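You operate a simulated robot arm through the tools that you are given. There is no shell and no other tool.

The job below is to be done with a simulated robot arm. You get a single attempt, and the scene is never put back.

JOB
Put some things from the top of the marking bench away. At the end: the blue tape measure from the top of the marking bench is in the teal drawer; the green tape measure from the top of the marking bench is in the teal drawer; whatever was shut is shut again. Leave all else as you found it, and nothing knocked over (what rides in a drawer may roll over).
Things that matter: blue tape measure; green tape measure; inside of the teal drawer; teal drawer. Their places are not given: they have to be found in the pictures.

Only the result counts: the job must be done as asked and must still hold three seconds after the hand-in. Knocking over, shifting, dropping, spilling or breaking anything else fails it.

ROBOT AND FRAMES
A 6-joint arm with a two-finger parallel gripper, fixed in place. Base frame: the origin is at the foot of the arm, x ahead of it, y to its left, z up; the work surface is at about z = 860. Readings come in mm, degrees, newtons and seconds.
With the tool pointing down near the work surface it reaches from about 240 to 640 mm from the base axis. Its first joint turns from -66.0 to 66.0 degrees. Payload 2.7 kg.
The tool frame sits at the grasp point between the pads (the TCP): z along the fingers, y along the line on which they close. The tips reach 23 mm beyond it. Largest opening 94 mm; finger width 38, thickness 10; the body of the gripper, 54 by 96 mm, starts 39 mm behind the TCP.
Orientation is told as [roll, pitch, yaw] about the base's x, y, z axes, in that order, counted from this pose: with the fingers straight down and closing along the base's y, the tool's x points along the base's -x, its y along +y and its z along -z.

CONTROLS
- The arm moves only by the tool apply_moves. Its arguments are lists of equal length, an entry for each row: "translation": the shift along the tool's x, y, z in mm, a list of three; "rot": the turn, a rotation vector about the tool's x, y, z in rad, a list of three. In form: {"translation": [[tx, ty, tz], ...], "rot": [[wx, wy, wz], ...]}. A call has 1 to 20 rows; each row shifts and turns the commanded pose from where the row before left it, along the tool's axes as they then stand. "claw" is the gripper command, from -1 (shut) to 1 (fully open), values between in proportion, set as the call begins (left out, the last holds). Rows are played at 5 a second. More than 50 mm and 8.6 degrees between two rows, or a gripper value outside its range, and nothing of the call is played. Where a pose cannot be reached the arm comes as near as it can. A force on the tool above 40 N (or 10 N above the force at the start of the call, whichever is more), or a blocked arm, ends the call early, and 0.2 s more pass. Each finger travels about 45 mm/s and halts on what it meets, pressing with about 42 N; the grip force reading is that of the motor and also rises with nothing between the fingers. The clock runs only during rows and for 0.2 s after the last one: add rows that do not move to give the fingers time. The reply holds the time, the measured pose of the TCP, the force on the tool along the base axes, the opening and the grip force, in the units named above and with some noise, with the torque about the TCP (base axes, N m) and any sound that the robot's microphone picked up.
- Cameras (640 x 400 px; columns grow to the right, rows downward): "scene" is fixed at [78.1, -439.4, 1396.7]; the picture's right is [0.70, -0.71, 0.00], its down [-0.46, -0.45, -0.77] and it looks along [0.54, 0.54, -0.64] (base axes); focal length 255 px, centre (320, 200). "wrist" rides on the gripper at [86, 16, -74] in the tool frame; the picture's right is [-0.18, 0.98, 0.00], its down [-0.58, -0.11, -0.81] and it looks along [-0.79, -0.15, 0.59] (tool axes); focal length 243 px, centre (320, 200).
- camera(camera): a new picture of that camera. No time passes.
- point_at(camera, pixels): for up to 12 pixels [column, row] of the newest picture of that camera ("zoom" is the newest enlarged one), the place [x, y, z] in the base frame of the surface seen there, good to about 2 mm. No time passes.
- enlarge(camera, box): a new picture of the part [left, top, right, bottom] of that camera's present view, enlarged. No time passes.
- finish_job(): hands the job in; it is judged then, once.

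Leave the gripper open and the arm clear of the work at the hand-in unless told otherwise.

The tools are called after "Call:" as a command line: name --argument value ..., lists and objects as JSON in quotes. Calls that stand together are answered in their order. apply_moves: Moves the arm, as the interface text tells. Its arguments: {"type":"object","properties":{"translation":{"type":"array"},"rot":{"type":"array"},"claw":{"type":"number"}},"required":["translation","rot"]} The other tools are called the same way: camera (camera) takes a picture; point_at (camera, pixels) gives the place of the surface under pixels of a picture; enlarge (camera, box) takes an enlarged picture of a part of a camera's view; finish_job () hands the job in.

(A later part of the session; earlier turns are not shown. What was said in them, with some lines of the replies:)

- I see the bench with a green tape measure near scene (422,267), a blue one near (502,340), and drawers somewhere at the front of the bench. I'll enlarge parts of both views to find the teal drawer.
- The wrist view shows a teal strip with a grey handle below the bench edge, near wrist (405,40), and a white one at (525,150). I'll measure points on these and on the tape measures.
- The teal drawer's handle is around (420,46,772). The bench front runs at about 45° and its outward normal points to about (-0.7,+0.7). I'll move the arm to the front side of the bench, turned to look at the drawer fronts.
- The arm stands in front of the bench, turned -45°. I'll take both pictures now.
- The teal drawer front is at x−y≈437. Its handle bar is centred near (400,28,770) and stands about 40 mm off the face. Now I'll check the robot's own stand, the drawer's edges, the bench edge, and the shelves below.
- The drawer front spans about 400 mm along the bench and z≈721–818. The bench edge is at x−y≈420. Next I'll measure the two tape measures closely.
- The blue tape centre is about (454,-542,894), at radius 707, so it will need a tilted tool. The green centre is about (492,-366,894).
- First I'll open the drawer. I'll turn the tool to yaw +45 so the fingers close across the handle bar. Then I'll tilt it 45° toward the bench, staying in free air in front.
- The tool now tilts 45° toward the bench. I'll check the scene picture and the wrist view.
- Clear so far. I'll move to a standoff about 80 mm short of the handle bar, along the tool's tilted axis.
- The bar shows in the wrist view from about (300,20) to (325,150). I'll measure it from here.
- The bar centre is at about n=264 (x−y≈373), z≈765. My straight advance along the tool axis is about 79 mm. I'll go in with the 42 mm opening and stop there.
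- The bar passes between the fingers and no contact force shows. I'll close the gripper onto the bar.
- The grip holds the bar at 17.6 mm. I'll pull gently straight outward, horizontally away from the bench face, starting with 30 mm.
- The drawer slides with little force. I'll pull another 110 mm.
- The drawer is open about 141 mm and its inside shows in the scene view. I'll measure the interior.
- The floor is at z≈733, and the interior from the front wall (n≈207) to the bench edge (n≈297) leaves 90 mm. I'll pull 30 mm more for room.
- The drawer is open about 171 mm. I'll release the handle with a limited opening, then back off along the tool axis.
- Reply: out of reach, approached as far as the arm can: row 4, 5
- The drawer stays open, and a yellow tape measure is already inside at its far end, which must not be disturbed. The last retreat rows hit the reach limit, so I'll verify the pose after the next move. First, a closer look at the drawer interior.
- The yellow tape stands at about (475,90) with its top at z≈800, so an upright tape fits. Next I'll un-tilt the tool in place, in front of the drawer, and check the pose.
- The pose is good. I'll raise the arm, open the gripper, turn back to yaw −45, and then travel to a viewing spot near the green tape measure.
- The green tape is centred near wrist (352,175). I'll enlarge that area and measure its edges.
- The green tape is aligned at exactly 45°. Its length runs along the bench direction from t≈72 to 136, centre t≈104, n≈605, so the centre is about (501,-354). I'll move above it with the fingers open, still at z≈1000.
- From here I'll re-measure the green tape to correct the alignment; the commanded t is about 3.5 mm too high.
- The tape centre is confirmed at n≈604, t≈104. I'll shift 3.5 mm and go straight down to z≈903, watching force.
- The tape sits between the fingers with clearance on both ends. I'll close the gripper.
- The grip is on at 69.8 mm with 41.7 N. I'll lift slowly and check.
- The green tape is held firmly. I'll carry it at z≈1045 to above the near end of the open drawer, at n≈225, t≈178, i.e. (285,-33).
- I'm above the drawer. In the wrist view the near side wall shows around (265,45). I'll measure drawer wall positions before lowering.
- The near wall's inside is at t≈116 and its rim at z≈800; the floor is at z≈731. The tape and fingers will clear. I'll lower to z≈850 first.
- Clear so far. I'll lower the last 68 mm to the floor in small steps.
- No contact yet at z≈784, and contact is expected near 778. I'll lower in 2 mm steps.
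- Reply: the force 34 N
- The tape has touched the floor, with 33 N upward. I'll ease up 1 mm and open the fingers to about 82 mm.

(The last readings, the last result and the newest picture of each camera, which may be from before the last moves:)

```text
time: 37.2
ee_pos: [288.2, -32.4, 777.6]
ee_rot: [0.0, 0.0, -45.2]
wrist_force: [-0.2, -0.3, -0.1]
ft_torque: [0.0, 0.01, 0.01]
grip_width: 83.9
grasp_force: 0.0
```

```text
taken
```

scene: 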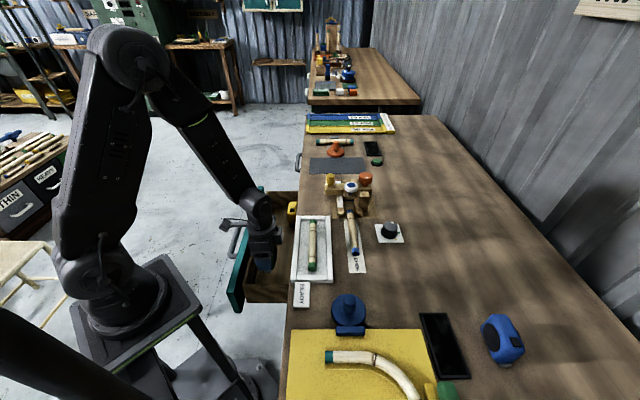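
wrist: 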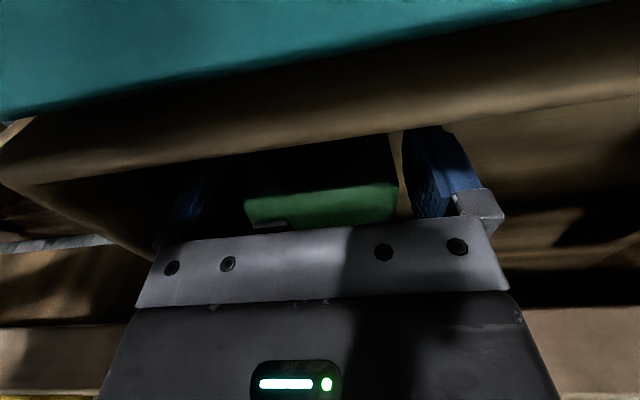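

The tape is released and stands upright. I'll lift straight up to about z 1050 and look.

Call:
apply_moves --translation '[[0, 0, -10], [0, 0, -25], [0, 0, -40], [0, 0, -40], [0, 0, -40], [0, 0, -40], [0, 0, -40], [0, 0, -40], [0, 0, 0]]' --rot '[[0, 0, 0], [0, 0, 0], [0, 0, 0], [0, 0, 0], [0, 0, 0], [0, 0, 0], [0, 0, 0], [0, 0, 0], [0, 0, 0]]'

Call:
camera --camera "wrist"

Call:
camera --camera "scene"

```text
time: 39.2
ee_pos: [287.3, -31.7, 1050.8]
ee_rot: [-0.1, -0.1, -45.1]
wrist_force: [-0.3, -0.3, 0.5]
ft_torque: [0.01, -0.01, -0.01]
grip_width: 83.9
grasp_force: 0.0
```

```text
taken
```

wrist: 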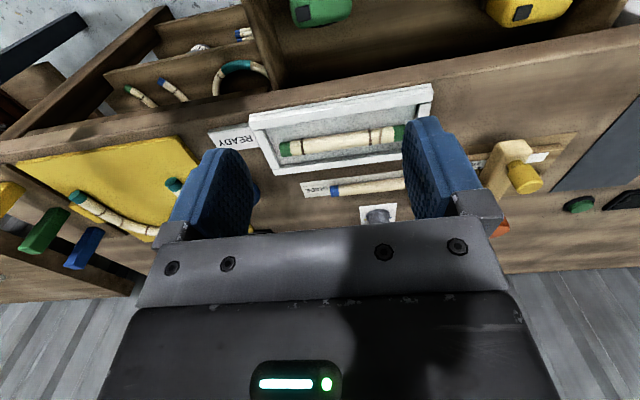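

```text
taken
```

scene: 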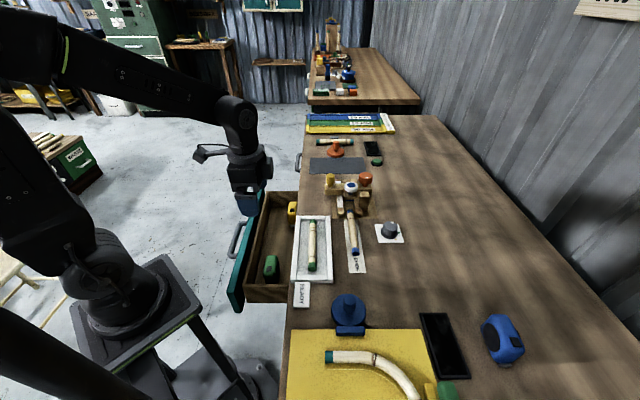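

The green tape stands upright in the drawer. Next I'll travel to a viewing spot near the blue tape, around (348,-436,1024).

Call:
apply_moves --translation '[[-36.5, -26.9, 3], [-36.5, -26.9, 3], [-36.5, -26.9, 3], [-36.5, -26.9, 3], [-36.5, -26.9, 3], [-36.5, -26.9, 3], [-36.5, -26.9, 3], [-36.5, -26.9, 3], [-36.5, -26.9, 3], [0, 0, 0]]' --rot '[[0, 0, 0], [0, 0, 0], [0, 0, 0], [0, 0, 0], [0, 0, 0], [0, 0, 0], [0, 0, 0], [0, 0, 0], [0, 0, 0], [0, 0, 0]]' --claw 1

Call:
camera --camera "wrist"

Call:
camera --camera "scene"

```text
time: 41.4
ee_pos: [347.7, -436.6, 1024.6]
ee_rot: [0.0, 0.0, -45.1]
wrist_force: [0.0, -0.6, 0.4]
ft_torque: [-0.01, 0.01, -0.01]
grip_width: 94.2
grasp_force: 0.2
```

```text
taken
```

wrist: 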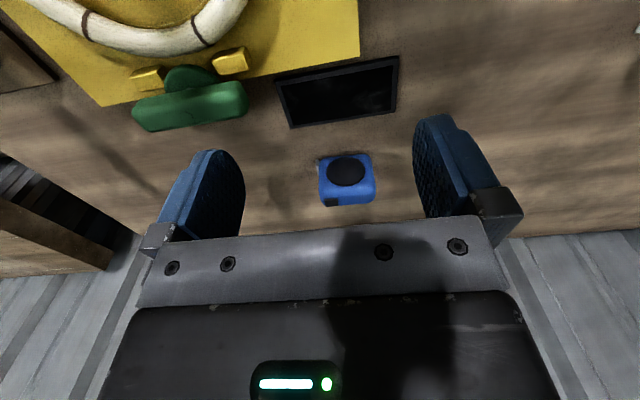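

```text
taken
```

scene: 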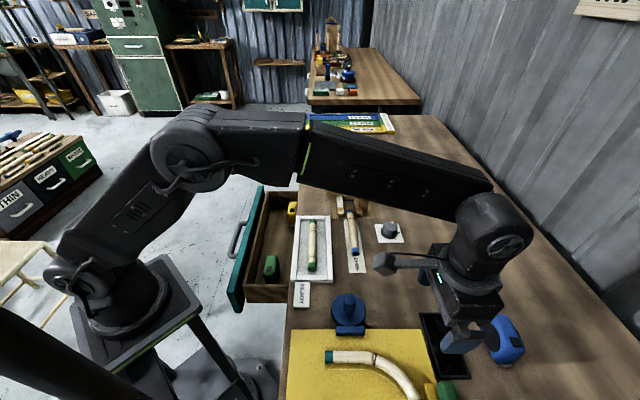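

The blue tape shows at wrist (347,178). I'll enlarge and measure its edges.

Call:
enlarge --camera "wrist" --box '[302, 135, 392, 220]'

```text
4.71 times, centred on (347, 178) of wrist
```

zoom: 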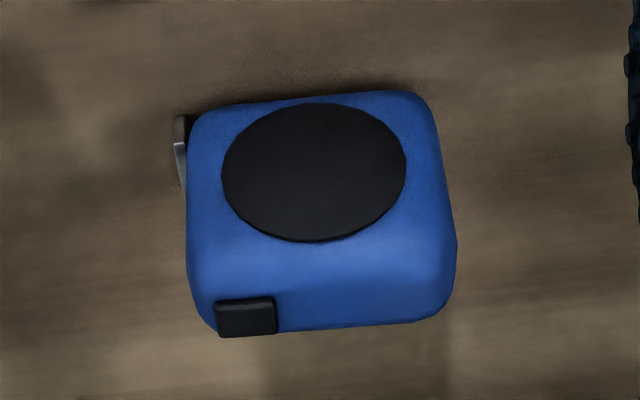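

Call:
point_at --camera "zoom" --pixels '[[235, 172], [395, 172], [313, 172], [313, 112], [313, 235], [196, 260], [448, 240], [330, 260], [330, 310], [178, 150], [245, 318], [435, 120]]'

```text
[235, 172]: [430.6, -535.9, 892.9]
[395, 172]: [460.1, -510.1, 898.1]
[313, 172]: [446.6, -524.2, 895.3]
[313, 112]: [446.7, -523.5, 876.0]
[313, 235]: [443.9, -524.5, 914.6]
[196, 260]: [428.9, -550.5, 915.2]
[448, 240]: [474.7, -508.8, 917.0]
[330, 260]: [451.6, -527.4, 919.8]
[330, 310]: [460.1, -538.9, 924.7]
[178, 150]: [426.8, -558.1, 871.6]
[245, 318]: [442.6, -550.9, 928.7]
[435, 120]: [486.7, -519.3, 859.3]
```

The blue tape's length axis points at about 41.5°. Its centre is near (459,-538), radius 707, nearly radial to the arm. I'll turn 3.5° to match it, tilt the tool 25° outward, and move to a standoff about 90 mm from the grasp.

Call:
apply_moves --translation '[[0, 0, 0], [0, 0, 0], [0, 0, 0], [0, 0, 0], [0, 0, 0], [-29, 5.4, 25.7], [-29, 5.4, 25.7], [-29, 5.3, 25.6], [0, 0, 0]]' --rot '[[0, 0, 0.061], [0, -0.109, 0], [0, -0.109, 0], [0, -0.109, 0], [0, -0.109, 0], [0, 0, 0], [0, 0, 0], [0, 0, 0], [0, 0, 0]]'

Call:
camera --camera "wrist"

Call:
camera --camera "scene"

```text
time: 43.4
ee_pos: [434.4, -509.4, 993.9]
ee_rot: [0.0, -25.0, -48.5]
wrist_force: [-0.1, -0.8, 0.1]
ft_torque: [0.01, 0.0, -0.02]
grip_width: 94.0
grasp_force: 0.0
```

```text
taken
```

wrist: 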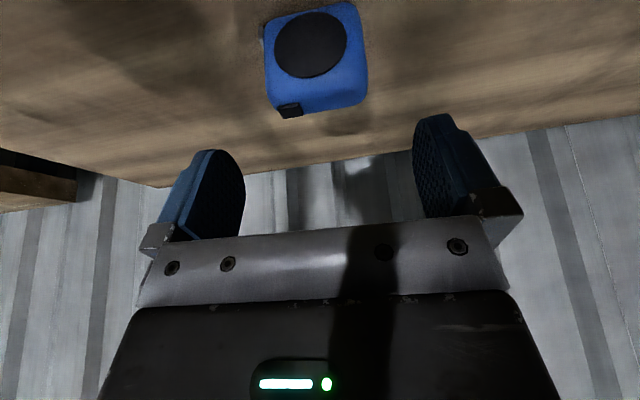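

```text
taken
```

scene: 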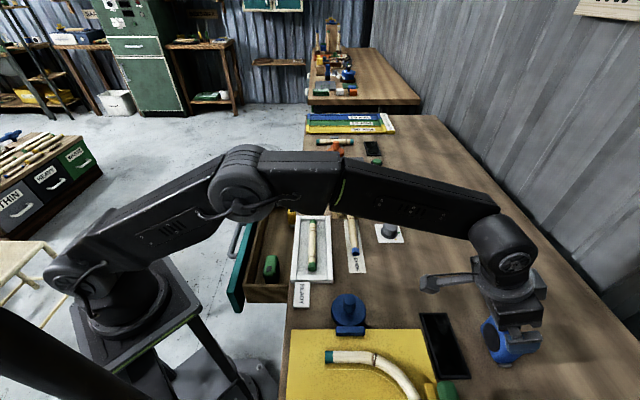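

The pose is reached with no limit message. I'll re-measure the blue tape from here before moving in.

Call:
enlarge --camera "wrist" --box '[250, 0, 380, 125]'

Call:
point_at --camera "wrist" --pixels '[[311, 45], [278, 45], [344, 40], [267, 70], [363, 70], [291, 110], [320, 85], [320, 105], [270, 95], [366, 95], [264, 35], [320, 135]]'

```text
3.20 times, centred on (315, 62) of wrist
```

zoom: 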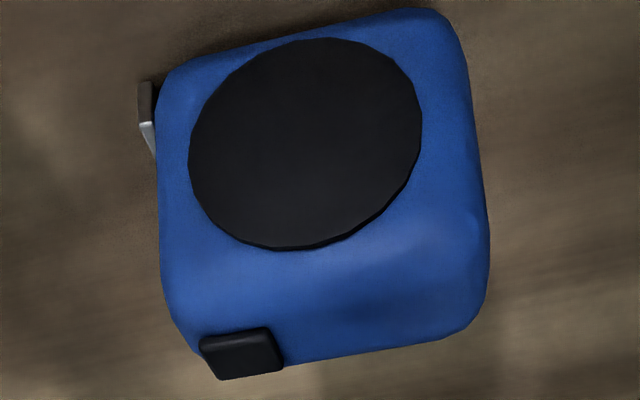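

```text
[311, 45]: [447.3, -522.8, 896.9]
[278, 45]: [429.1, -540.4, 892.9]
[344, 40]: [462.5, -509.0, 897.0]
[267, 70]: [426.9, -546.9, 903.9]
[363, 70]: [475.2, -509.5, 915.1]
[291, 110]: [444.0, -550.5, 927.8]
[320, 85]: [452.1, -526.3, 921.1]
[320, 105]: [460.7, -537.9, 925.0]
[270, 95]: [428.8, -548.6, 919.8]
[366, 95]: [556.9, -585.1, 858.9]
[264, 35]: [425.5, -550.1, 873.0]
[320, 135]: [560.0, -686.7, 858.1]
```

The alignment is good (length centre u≈-12.5, same as the TCP). I'll advance about 92 mm along the tilted tool axis to z≈910.

Call:
apply_moves --translation '[[0.4, 0, 25], [0.4, 0, 25], [0.4, 0, 22], [0.4, 0, 12], [0, 0, 7.8], [0, 0, 0]]' --rot '[[0, 0, 0], [0, 0, 0], [0, 0, 0], [0, 0, 0], [0, 0, 0], [0, 0, 0]]'

Call:
camera --camera "wrist"

Call:
camera --camera "scene"

```text
time: 44.8
ee_pos: [460.0, -538.4, 907.1]
ee_rot: [0.0, -25.0, -48.6]
wrist_force: [-0.6, 0.0, 0.4]
ft_torque: [-0.01, 0.03, -0.02]
grip_width: 94.1
grasp_force: 0.1
```

```text
taken
```

wrist: 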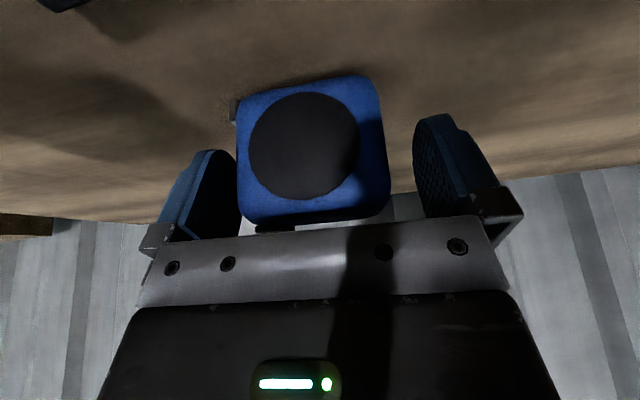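

```text
taken
```

scene: 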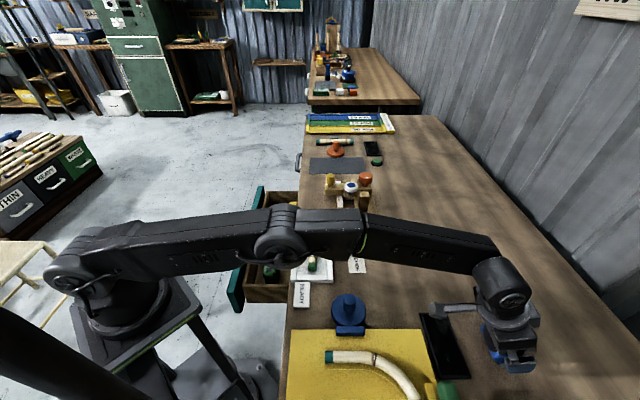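

The blue tape is between the fingers with room both sides. The arm looks quite stretched, so I'll check the elbow's height over the bench before gripping.

Call:
point_at --camera "scene" --pixels '[[280, 240], [278, 268], [320, 262], [440, 270], [430, 310], [498, 290], [445, 309], [200, 270]]'

Call:
enlarge --camera "scene" --box '[420, 250, 580, 400]'

```text
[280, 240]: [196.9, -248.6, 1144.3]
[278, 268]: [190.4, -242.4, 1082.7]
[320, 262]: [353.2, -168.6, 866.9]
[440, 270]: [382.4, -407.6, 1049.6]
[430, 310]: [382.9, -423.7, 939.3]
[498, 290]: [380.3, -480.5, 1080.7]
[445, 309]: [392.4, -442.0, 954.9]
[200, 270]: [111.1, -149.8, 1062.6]
```

```text
2.67 times, centred on (500, 325) of scene
```

zoom: 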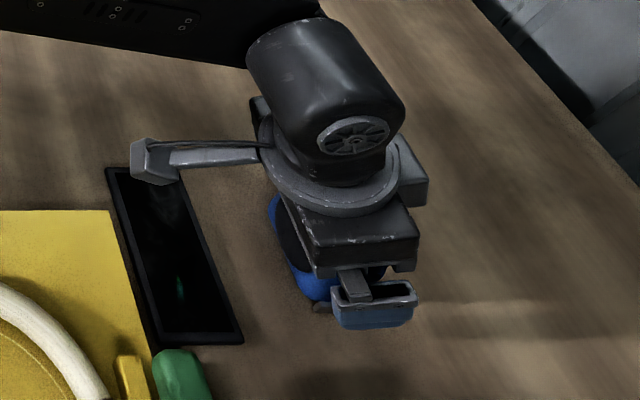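

Everything is clear: elbow above z 1080, camera at z≈940. I'll close the gripper on the blue tape.

Call:
apply_moves --translation '[[0, 0, 0], [0, 0, 0], [0, 0, 0], [0, 0, 0], [0, 0, 0]]' --rot '[[0, 0, 0], [0, 0, 0], [0, 0, 0], [0, 0, 0], [0, 0, 0]]' --claw -1

```text
time: 46.0
ee_pos: [460.7, -537.2, 908.3]
ee_rot: [-0.1, -25.0, -48.6]
wrist_force: [-0.6, -1.0, 0.1]
ft_torque: [-0.07, 0.02, -0.02]
grip_width: 69.8
grasp_force: 42.1
```

Gripped at 69.8 mm. I'll lift straight up 15 mm first, then back along the tool axis, up and toward the base.

Call:
apply_moves --translation '[[-2.1, 0, -4.5], [-4.2, 0, -9.1], [0, 0, -25], [0, 0, -40], [0, 0, -40], [0, 0, -40], [0, 0, 0]]' --rot '[[0, 0, 0], [0, 0, 0], [0, 0, 0], [0, 0, 0], [0, 0, 0], [0, 0, 0], [0, 0, 0]]'

Call:
camera --camera "wrist"

Call:
camera --camera "scene"

```text
time: 47.6
ee_pos: [419.2, -492.0, 1055.3]
ee_rot: [0.1, -24.9, -48.5]
wrist_force: [0.2, -0.4, -2.4]
ft_torque: [0.01, -0.03, -0.01]
grip_width: 69.6
grasp_force: 41.4
```

```text
taken
```

wrist: 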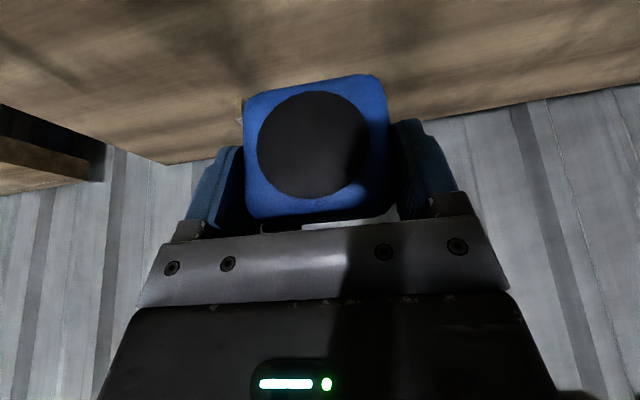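

```text
taken
```

scene: 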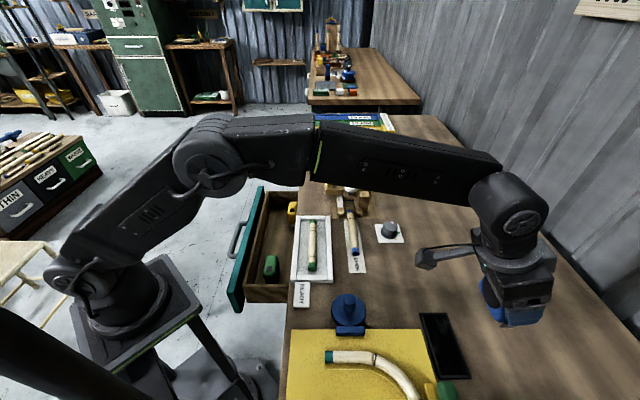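

The blue tape is held. Before carrying it across, I'll check the height of the tallest objects on the bench.

Call:
point_at --camera "scene" --pixels '[[346, 300], [389, 227], [350, 190], [363, 200], [338, 195], [445, 385], [313, 225]]'

Call:
apply_moves --translation '[[0, 0, 0], [0, 0, 0], [0, 0, 0], [0, 0, 0], [0, 0, 0]]' --rot '[[0, 0.0989, 0], [0, 0.0989, 0], [0, 0.0989, 0], [-0.0085, 0, -0.0604], [0, 0, 0]]'

```text
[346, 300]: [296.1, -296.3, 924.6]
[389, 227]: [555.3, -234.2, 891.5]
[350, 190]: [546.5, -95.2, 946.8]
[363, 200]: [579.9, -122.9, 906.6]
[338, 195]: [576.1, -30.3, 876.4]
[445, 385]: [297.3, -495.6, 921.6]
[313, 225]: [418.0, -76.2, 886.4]
```

```text
time: 48.8
ee_pos: [418.0, -489.6, 1054.1]
ee_rot: [-0.1, -7.9, -45.0]
wrist_force: [0.7, 1.4, -2.6]
ft_torque: [-0.03, 0.0, 0.01]
grip_width: 69.7
grasp_force: 42.6
```

The tallest objects top out near z≈960 and off my path; the tape's bottom is at about z 1000. I'll carry it to above the drawer at n≈232, t≈285.

Call:
apply_moves --translation '[[34.1, 28, -4.4], [34.1, 28, -4.4], [34.1, 28, -4.4], [34.1, 28, -4.4], [34.1, 28, -4.4], [34.1, 28, -4.4], [34.1, 28, -4.4], [34.1, 28, -4.4], [34.1, 28, -4.4], [34.1, 28, -4.4], [34.1, 28, -4.4], [34.1, 28, -4.4], [0, 0, 0]]' --rot '[[0, 0, 0], [0, 0, 0], [0, 0, 0], [0, 0, 0], [0, 0, 0], [0, 0, 0], [0, 0, 0], [0, 0, 0], [0, 0, 0], [0, 0, 0], [0, 0, 0], [0, 0, 0], [0, 0, 0]]'

Call:
camera --camera "scene"

Call:
camera --camera "wrist"

```text
time: 51.6
ee_pos: [366.5, 37.5, 1049.4]
ee_rot: [0.0, -8.0, -45.0]
wrist_force: [-0.1, -0.4, -2.0]
ft_torque: [0.0, 0.01, 0.01]
grip_width: 69.8
grasp_force: 42.1
```

```text
taken
```

scene: 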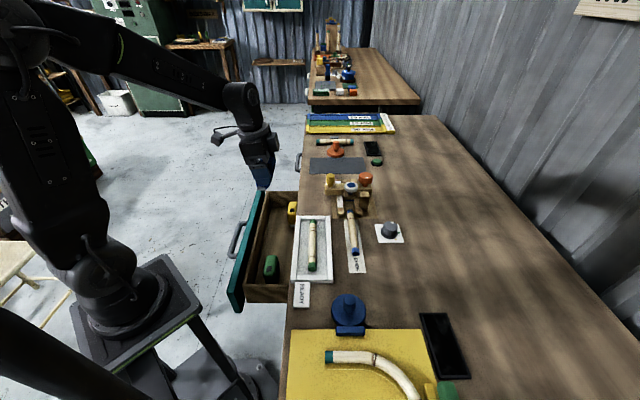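

```text
taken
```

wrist: 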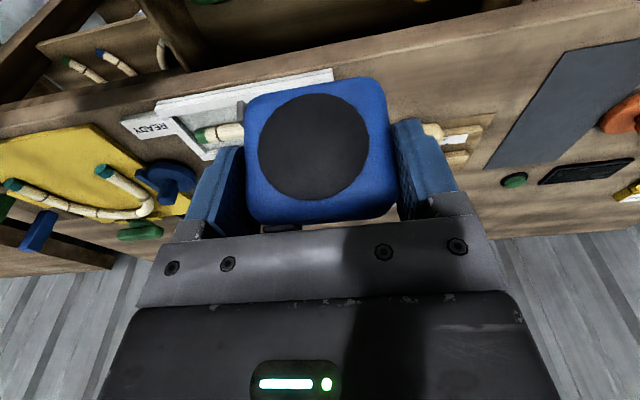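

The position is right. I'll go straight down to z≈850 and look.

Call:
apply_moves --translation '[[5.55, 0, 39.5], [5.55, 0, 39.5], [5.55, 0, 39.5], [5.55, 0, 39.5], [5.55, 0, 39.5], [0, 0, 0]]' --rot '[[0, 0, 0], [0, 0, 0], [0, 0, 0], [0, 0, 0], [0, 0, 0], [0, 0, 0]]'

Call:
camera --camera "scene"

Call:
camera --camera "wrist"

```text
time: 53.0
ee_pos: [367.3, 37.8, 848.7]
ee_rot: [0.0, -8.1, -45.1]
wrist_force: [-0.8, -1.0, -2.3]
ft_torque: [0.0, 0.03, 0.01]
grip_width: 69.8
grasp_force: 42.5
```

```text
taken
```

scene: 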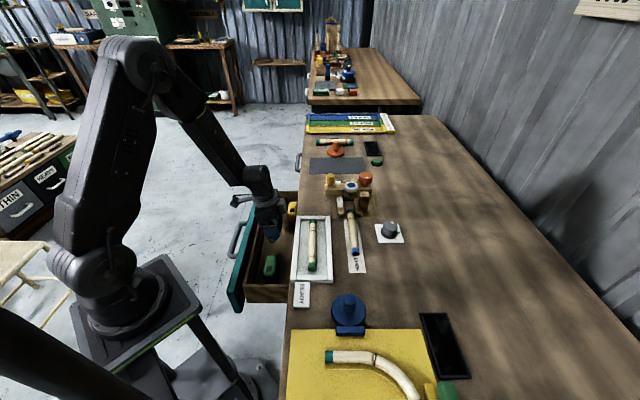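

```text
taken
```

wrist: 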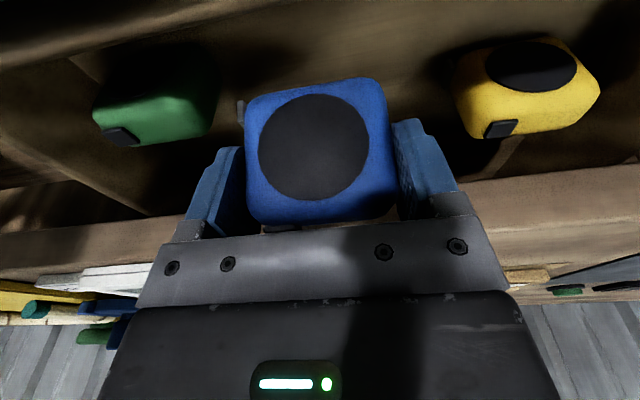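

Blue hangs between the green and yellow tapes. I'll check the clearances to both before going lower.

Call:
point_at --camera "wrist" --pixels '[[470, 95], [480, 120], [530, 65], [590, 90], [530, 115], [105, 110], [205, 105], [205, 130], [150, 120], [430, 150], [225, 170], [122, 137]]'

```text
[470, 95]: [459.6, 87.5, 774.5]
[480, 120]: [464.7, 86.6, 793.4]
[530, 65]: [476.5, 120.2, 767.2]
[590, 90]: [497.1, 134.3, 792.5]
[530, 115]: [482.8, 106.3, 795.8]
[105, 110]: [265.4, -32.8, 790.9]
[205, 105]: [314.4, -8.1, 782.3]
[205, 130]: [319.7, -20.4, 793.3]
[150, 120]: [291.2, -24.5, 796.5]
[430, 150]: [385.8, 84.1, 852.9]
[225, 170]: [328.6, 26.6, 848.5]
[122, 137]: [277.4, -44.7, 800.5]
```

There is 48 mm to yellow and 18 mm to green with the fingers opened. I'll continue down to z≈792.

Call:
apply_moves --translation '[[2.8, 0, 19.8], [2.8, 0, 19.8], [1.7, 0, 11.9], [0.7, 0, 5], [0, 0, 0]]' --rot '[[0, 0, 0], [0, 0, 0], [0, 0, 0], [0, 0, 0], [0, 0, 0]]'

Call:
camera --camera "scene"

Call:
camera --camera "wrist"

```text
time: 54.2
ee_pos: [366.5, 38.0, 793.0]
ee_rot: [0.0, -7.9, -45.1]
wrist_force: [0.3, 0.2, -2.7]
ft_torque: [-0.03, -0.01, -0.03]
grip_width: 70.0
grasp_force: 42.1
```

```text
taken
```

scene: 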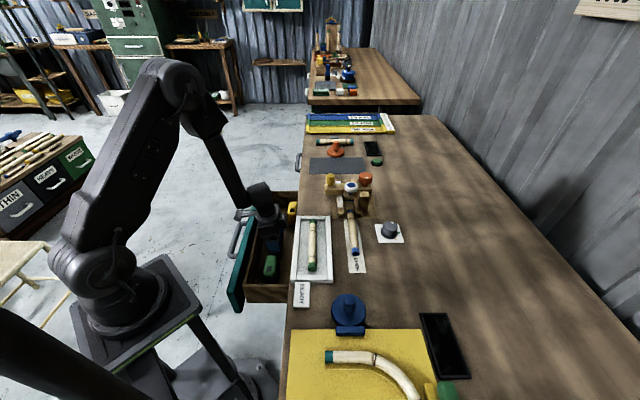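

```text
taken
```

wrist: 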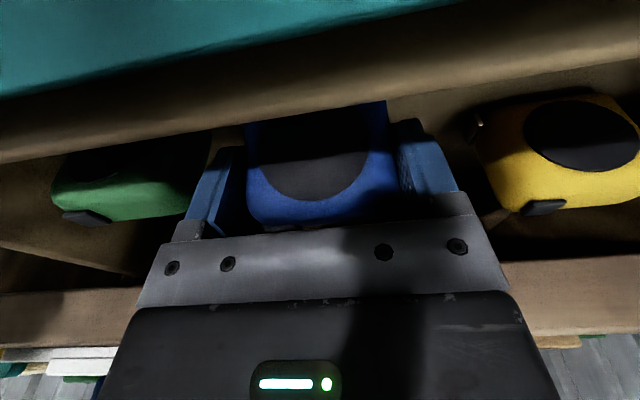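

No contact yet. I'll lower further in 2 mm steps.

Call:
apply_moves --translation '[[0.28, 0, 2], [0.28, 0, 2], [0.28, 0, 2], [0, 0, 0]]' --rot '[[0, 0, 0], [0, 0, 0], [0, 0, 0], [0, 0, 0]]'

Call:
enlarge --camera "scene" --box '[216, 170, 320, 310]'

```text
time: 55.2
ee_pos: [364.8, 38.2, 786.1]
ee_rot: [0.0, -8.0, -45.1]
wrist_force: [0.0, 0.4, -3.4]
ft_torque: [0.0, -0.01, 0.03]
grip_width: 70.0
grasp_force: 42.3
```

```text
2.86 times, centred on (268, 240) of scene
```

zoom: 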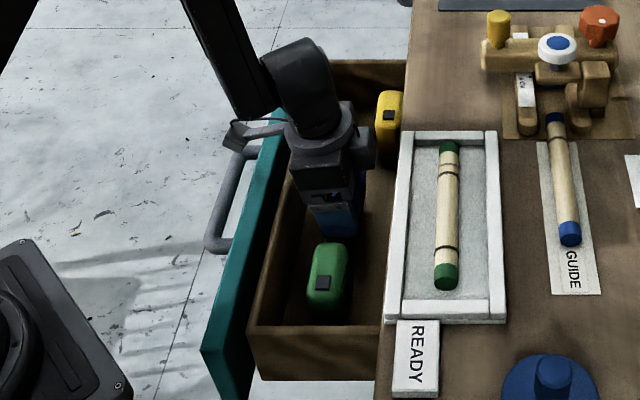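

The camera mount passes over the drawer front; I'll check that gap.

Call:
point_at --camera "zoom" --pixels '[[235, 128], [240, 142], [265, 130], [270, 120], [285, 115], [270, 150], [258, 170], [250, 140]]'

```text
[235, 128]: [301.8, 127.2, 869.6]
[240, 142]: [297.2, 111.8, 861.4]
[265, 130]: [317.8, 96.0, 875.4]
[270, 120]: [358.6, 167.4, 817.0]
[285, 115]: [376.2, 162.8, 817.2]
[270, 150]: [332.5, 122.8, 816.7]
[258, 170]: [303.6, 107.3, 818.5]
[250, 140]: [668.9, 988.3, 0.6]
```

The gap above the drawer front is about 25 mm. I'll tilt 4° more forward to stand the tape closer to upright, then lower in 2 mm steps until contact.

Call:
apply_moves --translation '[[0, 0, 0], [0.4, 0, 2], [0, 0, 0]]' --rot '[[0, -0.07, 0], [0, 0, 0], [0, 0, 0]]'

```text
time: 56.0
ee_pos: [365.0, 38.0, 786.2]
ee_rot: [0.0, -12.1, -45.0]
wrist_force: [-0.4, 0.3, -2.8]
ft_torque: [-0.01, 0.0, 0.01]
grip_width: 69.5
grasp_force: 42.2
```

Call:
apply_moves --translation '[[0.3, 0, 1.5], [0.3, 0, 1.5], [0, 0, 0]]' --rot '[[0, 0, 0], [0, 0, 0], [0, 0, 0]]'

```text
time: 56.8
ee_pos: [366.5, 37.0, 782.7]
ee_rot: [-0.1, -12.2, -45.0]
wrist_force: [-3.4, -0.7, 7.8]
ft_torque: [-0.02, -0.02, 0.03]
grip_width: 69.9
grasp_force: 41.8
```

The tape's lower edge touches the floor with a light force. I'll open the fingers to about 84 mm to release it.

Call:
apply_moves --translation '[[0, 0, 0], [0, 0, 0], [0, 0, 0], [0, 0, 0]]' --rot '[[0, 0, 0], [0, 0, 0], [0, 0, 0], [0, 0, 0]]' --claw 0.78

Call:
camera --camera "wrist"

Call:
enlarge --camera "scene" --box '[216, 170, 320, 310]'

```text
time: 57.8
ee_pos: [365.4, 38.7, 782.0]
ee_rot: [0.0, -12.1, -45.1]
wrist_force: [-0.2, -0.7, 2.0]
ft_torque: [0.03, 0.02, -0.01]
grip_width: 83.9
grasp_force: 0.0
```

```text
taken
```

wrist: 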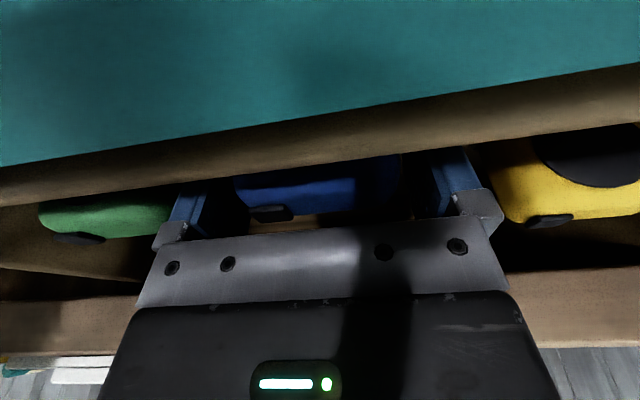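

```text
2.86 times, centred on (268, 240) of scene
```

zoom: 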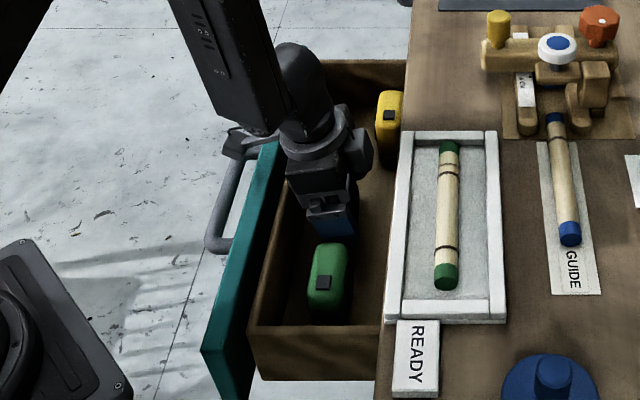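

Blue is released. I'll lift straight up.

Call:
apply_moves --translation '[[-2.1, 0, -9.8], [-4.2, 0, -19.6], [-6.2, 0, -29.3], [-8.3, 0, -39.1], [-8.3, 0, -39.1], [-8.3, 0, -39.1], [-8.3, 0, -39.1], [-8.3, 0, -39.1], [0, 0, 0]]' --rot '[[0, 0, 0], [0, 0, 0], [0, 0, 0], [0, 0, 0], [0, 0, 0], [0, 0, 0], [0, 0, 0], [0, 0, 0], [0, 0, 0]]'

Call:
camera --camera "wrist"

Call:
camera --camera "scene"

```text
time: 59.8
ee_pos: [365.6, 40.1, 1044.0]
ee_rot: [0.0, -12.0, -45.0]
wrist_force: [0.1, 0.1, -0.2]
ft_torque: [0.0, -0.02, -0.02]
grip_width: 83.7
grasp_force: 0.1
```

```text
taken
```

wrist: 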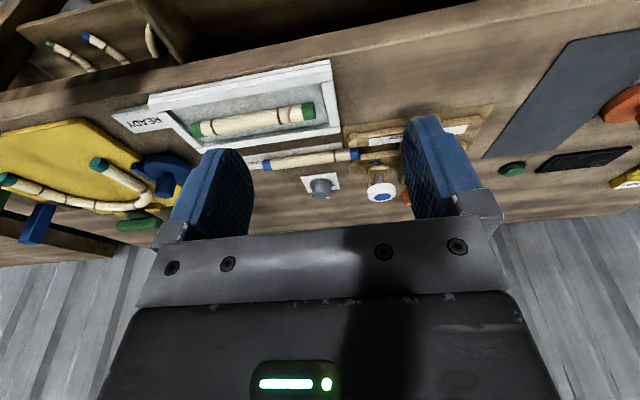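

```text
taken
```

scene: 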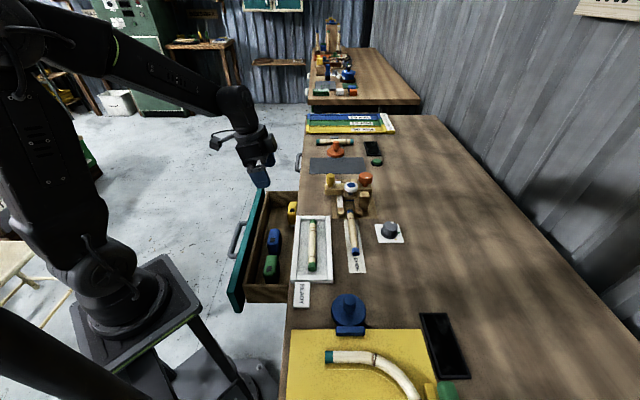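

Both tapes stand upright in the drawer next to the yellow one. To shut it, I'll push the handle bar at its middle with closed fingers pointing straight down. First I'll straighten the tool, close the fingers, and move out in front of the handle, still high.

Call:
apply_moves --translation '[[0, 0, 0], [0, 0, 0], [38, 3.2, 8.8], [38, 3.2, 8.8], [38, 3.2, 8.8], [38, 3.2, 8.8], [38, 3.2, 8.8], [0, 0, 0]]' --rot '[[0, 0.105, 0], [0, 0.105, 0], [0, 0, 0], [0, 0, 0], [0, 0, 0], [0, 0, 0], [0, 0, 0], [0, 0, 0]]' --claw -1

Call:
camera --camera "wrist"

Call:
enlarge --camera "scene" --box '[216, 170, 320, 310]'

```text
time: 61.6
ee_pos: [241.1, 187.5, 997.5]
ee_rot: [0.1, 0.0, -45.1]
wrist_force: [0.7, 0.5, -0.4]
ft_torque: [0.02, 0.03, 0.03]
grip_width: 0.0
grasp_force: 41.9
```

```text
taken
```

wrist: 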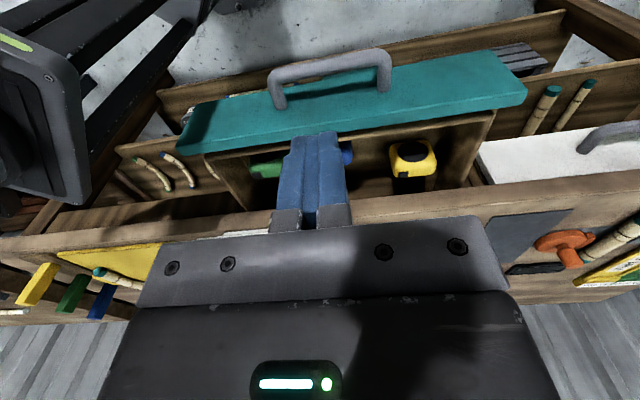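

```text
2.86 times, centred on (268, 240) of scene
```

zoom: 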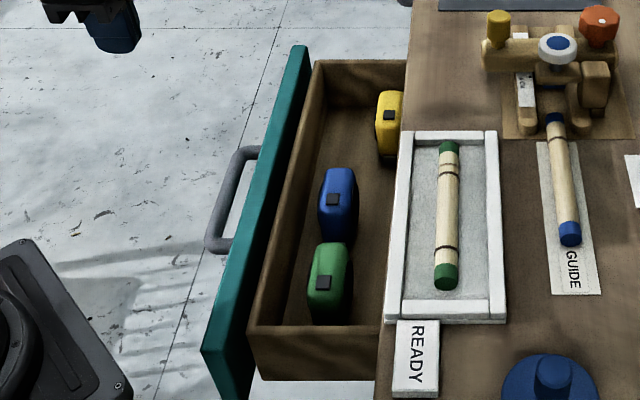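

I'll confirm the handle position, the tape tops, and the bench's underside edge before pushing.

Call:
point_at --camera "zoom" --pixels '[[333, 185], [323, 262], [386, 105], [333, 199], [322, 283]]'

Call:
point_at --camera "wrist" --pixels '[[275, 75], [330, 62], [385, 55], [330, 72], [280, 95], [383, 85], [330, 110], [330, 225], [420, 205], [420, 195]]'

```text
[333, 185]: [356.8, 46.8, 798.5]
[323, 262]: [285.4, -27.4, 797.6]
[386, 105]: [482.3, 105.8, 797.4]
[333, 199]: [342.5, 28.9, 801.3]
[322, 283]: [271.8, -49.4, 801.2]
```

```text
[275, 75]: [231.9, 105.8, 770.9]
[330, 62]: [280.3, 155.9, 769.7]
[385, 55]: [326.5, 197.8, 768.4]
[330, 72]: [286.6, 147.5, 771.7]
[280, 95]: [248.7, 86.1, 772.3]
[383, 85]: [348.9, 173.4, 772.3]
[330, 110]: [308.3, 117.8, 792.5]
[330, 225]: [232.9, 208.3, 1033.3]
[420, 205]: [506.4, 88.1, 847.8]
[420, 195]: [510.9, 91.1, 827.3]
```

All three tape tops are at the same height as the yellow one, which fitted when shut. The handle bar's middle is at t≈305, n≈94. I'll lower the closed fingers in front of it to z≈771.

Call:
apply_moves --translation '[[0, 0, 38], [0, 0, 38], [0, 0, 38], [0, 0, 38], [0, 0, 38], [0, 0, 36], [0, 0, 0]]' --rot '[[0, 0, 0], [0, 0, 0], [0, 0, 0], [0, 0, 0], [0, 0, 0], [0, 0, 0], [0, 0, 0]]'

Call:
camera --camera "wrist"

Call:
camera --camera "scene"

```text
time: 63.2
ee_pos: [241.8, 184.0, 770.7]
ee_rot: [0.0, 0.1, -45.1]
wrist_force: [0.2, -0.3, -0.9]
ft_torque: [-0.03, 0.0, 0.03]
grip_width: 0.0
grasp_force: 42.4
```

```text
taken
```

wrist: 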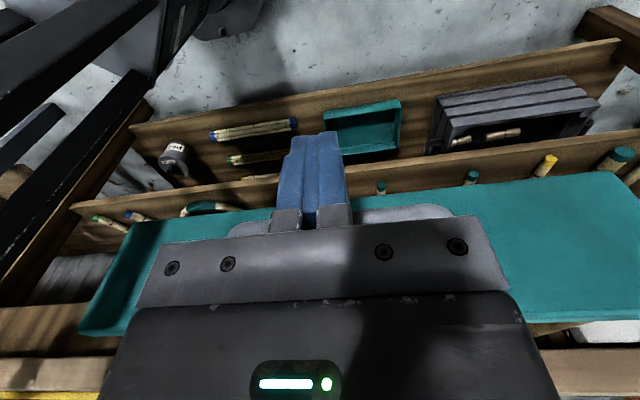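

```text
taken
```

scene: 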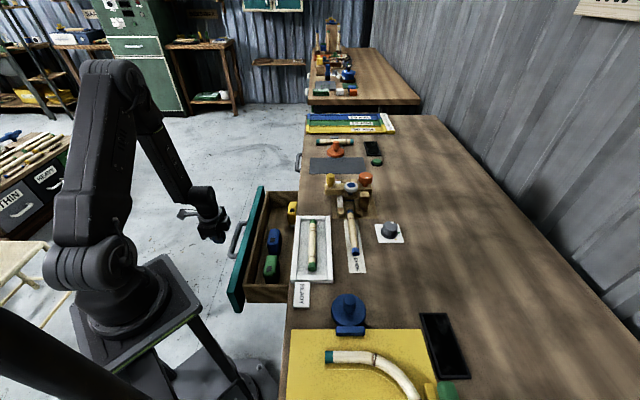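

The fingers stand about 26 mm in front of the bar. I'll push slowly inward, 6 mm per step.

Call:
apply_moves --translation '[[-6, 0, 0], [-6, 0, 0], [-6, 0, 0], [-4, 0, 0], [-4, 0, 0], [-4, 0, 0], [-5, 0, 0], [-6, 0, 0], [-6, 0, 0], [-6, 0, 0], [-6, 0, 0], [-6, 0, 0], [-6, 0, 0], [-6, 0, 0], [-6, 0, 0], [-6, 0, 0], [-6, 0, 0], [-6, 0, 0], [-5, 0, 0], [-3, 0, 0]]' --rot '[[0, 0, 0], [0, 0, 0], [0, 0, 0], [0, 0, 0], [0, 0, 0], [0, 0, 0], [0, 0, 0], [0, 0, 0], [0, 0, 0], [0, 0, 0], [0, 0, 0], [0, 0, 0], [0, 0, 0], [0, 0, 0], [0, 0, 0], [0, 0, 0], [0, 0, 0], [0, 0, 0], [0, 0, 0], [0, 0, 0]]'

Call:
camera --camera "scene"

Call:
camera --camera "wrist"

```text
time: 67.4
ee_pos: [320.5, 107.4, 771.5]
ee_rot: [-0.1, 0.0, -45.1]
wrist_force: [-0.4, -0.1, 0.3]
ft_torque: [-0.03, 0.02, -0.01]
grip_width: 0.0
grasp_force: 41.9
```

```text
taken
```

scene: 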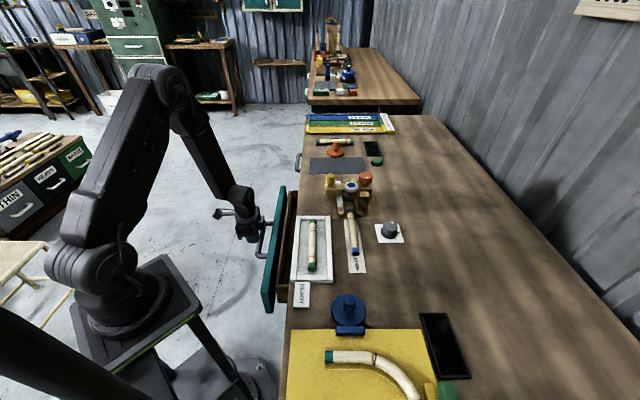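

```text
taken
```

wrist: 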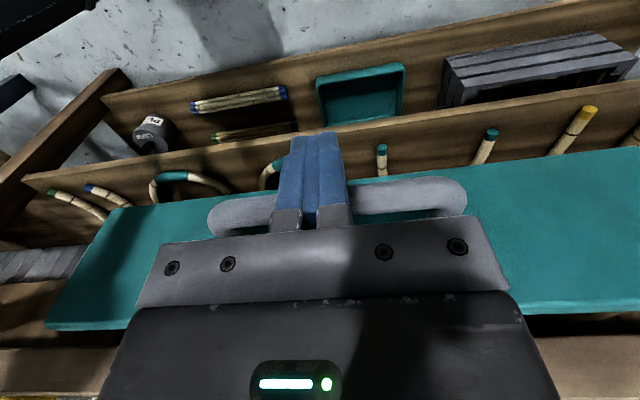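

The drawer slides in smoothly. I'll continue another 72 mm, slowing at the end.

Call:
apply_moves --translation '[[-4, 0, 0], [-5, 0, 0], [-5, 0, 0], [-5, 0, 0], [-5, 0, 0], [-5, 0, 0], [-5, 0, 0], [-5, 0, 0], [-5, 0, 0], [-5, 0, 0], [-5, 0, 0], [-4, 0, 0], [-4, 0, 0], [-4, 0, 0], [-3, 0, 0], [-3, 0, 0], [0, 0, 0]]' --rot '[[0, 0, 0], [0, 0, 0], [0, 0, 0], [0, 0, 0], [0, 0, 0], [0, 0, 0], [0, 0, 0], [0, 0, 0], [0, 0, 0], [0, 0, 0], [0, 0, 0], [0, 0, 0], [0, 0, 0], [0, 0, 0], [0, 0, 0], [0, 0, 0], [0, 0, 0]]'

Call:
camera --camera "wrist"

Call:
camera --camera "scene"

```text
time: 71.0
ee_pos: [370.1, 56.8, 772.5]
ee_rot: [0.1, -0.1, -45.1]
wrist_force: [-0.2, -0.9, 1.0]
ft_torque: [0.01, 0.05, 0.05]
grip_width: 0.1
grasp_force: 42.0
```

```text
taken
```

wrist: 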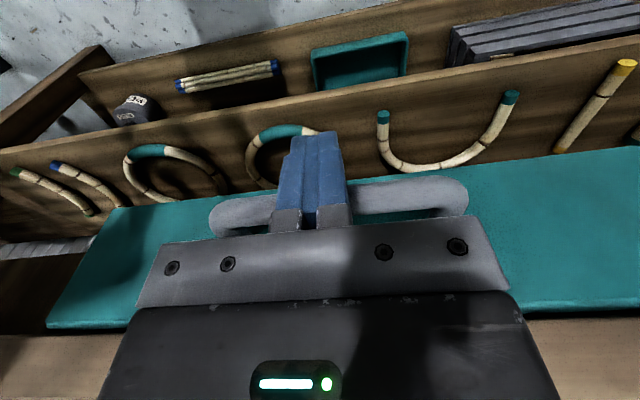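

```text
taken
```

scene: 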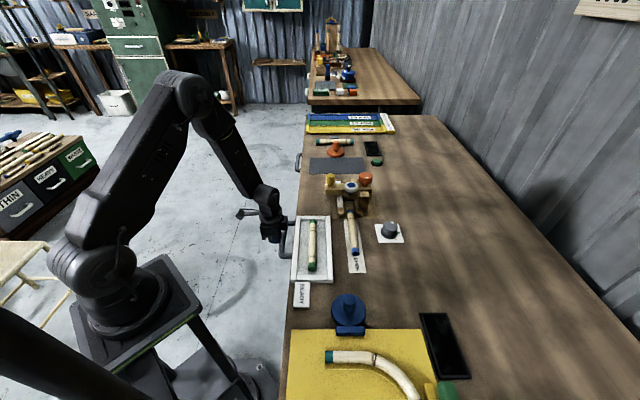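

About 16 mm remain. I'll push on in 2 mm steps and watch the force.

Call:
apply_moves --translation '[[-2, 0, 0], [-2, 0, 0], [-2, 0, 0], [-2, 0, 0], [-2, 0, 0], [-2, 0, 0], [-2, 0, 0], [0, 0, 0]]' --rot '[[0, 0, 0], [0, 0, 0], [0, 0, 0], [0, 0, 0], [0, 0, 0], [0, 0, 0], [0, 0, 0], [0, 0, 0]]'

Call:
point_at --camera "wrist" --pixels '[[240, 215], [420, 195], [150, 280], [580, 250]]'

```text
time: 72.8
ee_pos: [379.7, 46.6, 772.8]
ee_rot: [0.0, -0.1, -45.1]
wrist_force: [-0.3, 0.0, -0.3]
ft_torque: [0.01, -0.02, -0.02]
grip_width: 0.0
grasp_force: 42.2
```

```text
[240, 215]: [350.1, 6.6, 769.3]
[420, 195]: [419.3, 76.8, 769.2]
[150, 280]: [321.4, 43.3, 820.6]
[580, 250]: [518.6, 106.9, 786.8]
```

Call:
camera --camera "wrist"

Call:
apply_moves --translation '[[-1, 0, 0], [-1, 0, 0], [-1, 0, 0], [0, 0, 0]]' --rot '[[0, 0, 0], [0, 0, 0], [0, 0, 0], [0, 0, 0]]'

Call:
camera --camera "wrist"

Call:
point_at --camera "wrist" --pixels '[[240, 215], [420, 195], [90, 280], [580, 250], [120, 220], [520, 180], [600, 200], [60, 350], [600, 330]]'

```text
taken
```

wrist: 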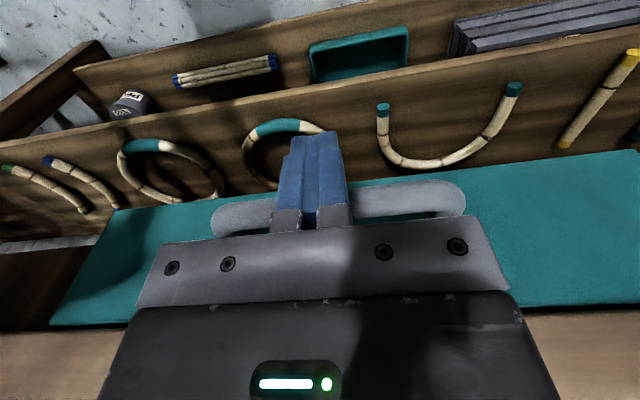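

```text
time: 73.8
ee_pos: [382.1, 44.6, 772.0]
ee_rot: [0.0, 0.0, -45.0]
wrist_force: [-0.6, 2.2, 0.4]
ft_torque: [0.01, 0.01, 0.03]
grip_width: 0.0
grasp_force: 41.9
```

```text
taken
```

wrist: 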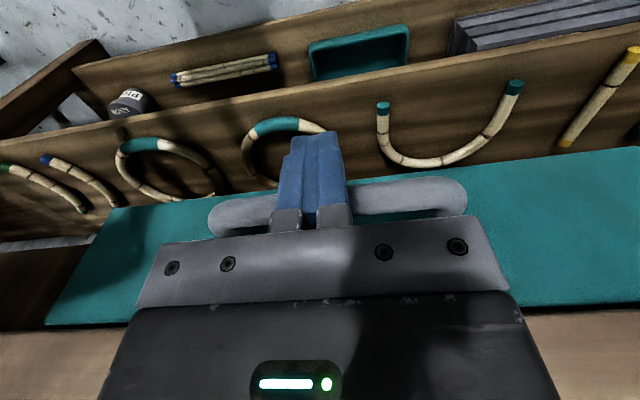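

```text
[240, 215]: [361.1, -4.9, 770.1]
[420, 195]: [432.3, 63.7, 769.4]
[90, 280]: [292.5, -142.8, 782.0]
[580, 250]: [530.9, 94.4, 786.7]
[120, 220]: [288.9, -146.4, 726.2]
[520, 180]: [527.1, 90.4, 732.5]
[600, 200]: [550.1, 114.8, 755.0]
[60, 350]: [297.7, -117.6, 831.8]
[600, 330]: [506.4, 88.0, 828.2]
```

The face is back at x−y≈436, the same as at the start. I'll press a bit more to confirm it's against its stop.

Call:
apply_moves --translation '[[-1, 0, 0], [-1, 0, 0], [0, 0, 0]]' --rot '[[0, 0, 0], [0, 0, 0], [0, 0, 0]]'

```text
time: 74.8
ee_pos: [381.7, 43.9, 772.2]
ee_rot: [-0.3, 0.2, -45.0]
wrist_force: [-4.1, 6.1, 1.9]
ft_torque: [0.0, 0.04, 0.05]
grip_width: 0.2
grasp_force: 41.8
stopped in row 3: the force on the tool passed its limit at 41 N (the readings are from after the stop); the commanded pose is now the measured one
```

It is hard against its stop, so the drawer is shut. I'll back away outward, then lift.

Call:
apply_moves --translation '[[5, 0, 0], [20, 0, 0], [30, 0, 0], [30, 0, -20], [10, 0, -40], [0, 0, -40], [0, 0, -40], [0, 0, -40], [0, 0, -40], [0, 0, 0]]' --rot '[[0, 0, 0], [0, 0, 0], [0, 0, 0], [0, 0, 0], [0, 0, 0], [0, 0, 0], [0, 0, 0], [0, 0, 0], [0, 0, 0], [0, 0, 0]]'

Call:
apply_moves --translation '[[0, 0, 0], [0, 0, 0], [0, 0, 0], [0, 0, 0], [0, 0, 0], [0, 0, 0]]' --rot '[[0, 0, 0], [0, 0, 0], [0, 0, 0], [0, 0, 0], [0, 0, 0], [0, 0, 0]]' --claw 1

Call:
camera --camera "wrist"

Call:
camera --camera "scene"

```text
time: 77.0
ee_pos: [313.8, 108.6, 992.8]
ee_rot: [-0.2, 0.3, -45.0]
wrist_force: [0.6, 0.4, -0.6]
ft_torque: [0.0, -0.03, 0.0]
grip_width: 0.1
grasp_force: 41.7
```

```text
time: 78.4
ee_pos: [312.6, 108.6, 992.4]
ee_rot: [-0.1, 0.2, -45.1]
wrist_force: [0.0, 0.3, -0.7]
ft_torque: [-0.01, 0.0, -0.01]
grip_width: 93.7
grasp_force: 0.0
```

```text
taken
```

wrist: 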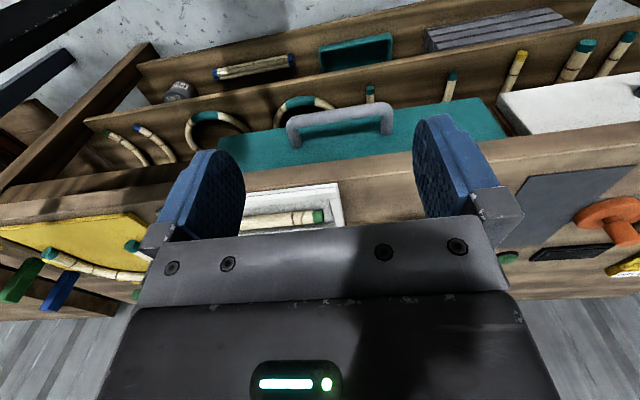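

```text
taken
```

scene: 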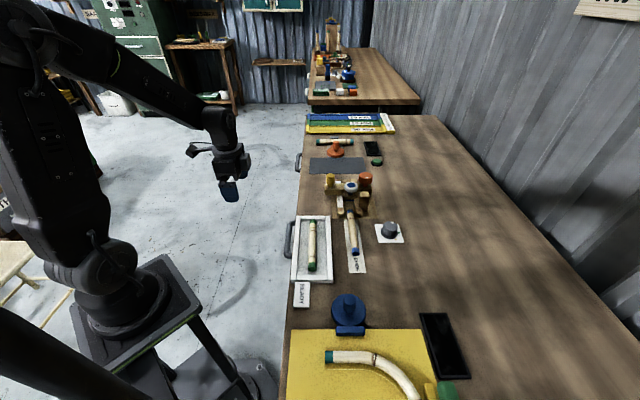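

The drawer looks shut and the bench is as before, minus the two tapes. I'll check the face and handle positions against the starting values.

Call:
point_at --camera "wrist" --pixels '[[335, 118], [300, 150], [400, 140], [335, 140], [250, 150], [335, 165], [450, 110], [290, 125], [385, 110]]'

Call:
enlarge --camera "scene" --box '[260, 100, 580, 300]'

Call:
enlarge --camera "wrist" --box '[160, 20, 480, 220]'

```text
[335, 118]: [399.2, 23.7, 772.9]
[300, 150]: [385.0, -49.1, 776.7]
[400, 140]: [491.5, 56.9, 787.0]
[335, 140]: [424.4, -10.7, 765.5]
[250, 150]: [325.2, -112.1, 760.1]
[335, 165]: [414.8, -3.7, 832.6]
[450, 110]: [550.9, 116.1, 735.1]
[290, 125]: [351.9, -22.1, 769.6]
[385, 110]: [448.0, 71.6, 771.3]
```

```text
2.00 times, centred on (420, 200) of scene
```

zoom: 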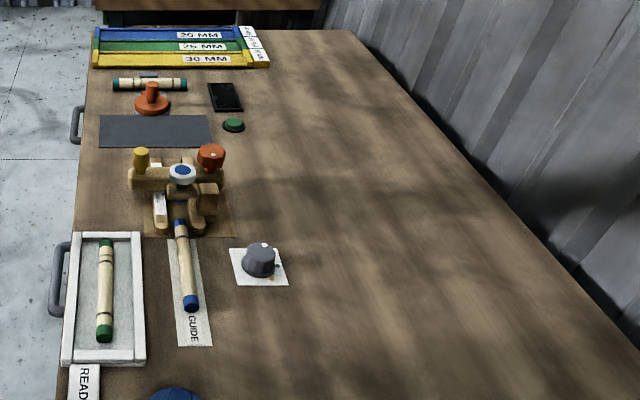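

```text
2.00 times, centred on (320, 120) of wrist
```

zoom: 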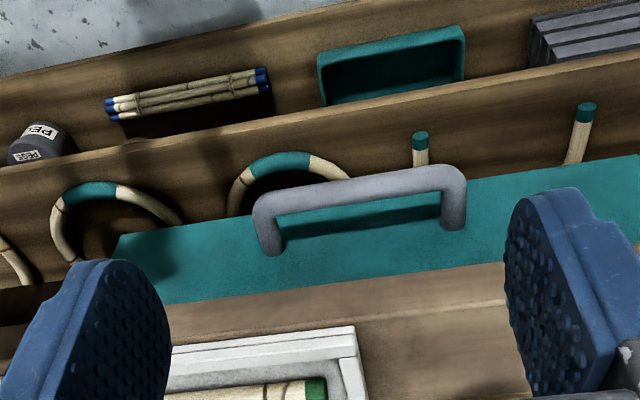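

The drawer face reads x−y≈434–437, matching its shut position at the start. Nothing else on the bench has moved, the gripper is open and the arm is clear, so I'm handing in.

Call:
finish_job

```text
The job is handed in.
```

The job is handed in: the blue and green tape measures are in the teal drawer, and the drawer is shut again.

- **Tapes:** both were standing upright in the drawer when I last saw them, just before closing it. A yellow tape measure was already in there. It was untouched, and all three have tops at the same height.
- **Drawer:** I pushed it until it stopped. Its face then measured within a couple of millimetres of where it was at the start.
- **Everything else:** nothing else on the bench looks moved in the last pictures. The gripper is open and the arm is clear of the bench.

I couldn't see inside the drawer once it was shut, so the tapes may have rolled over as it closed, which the job allows.
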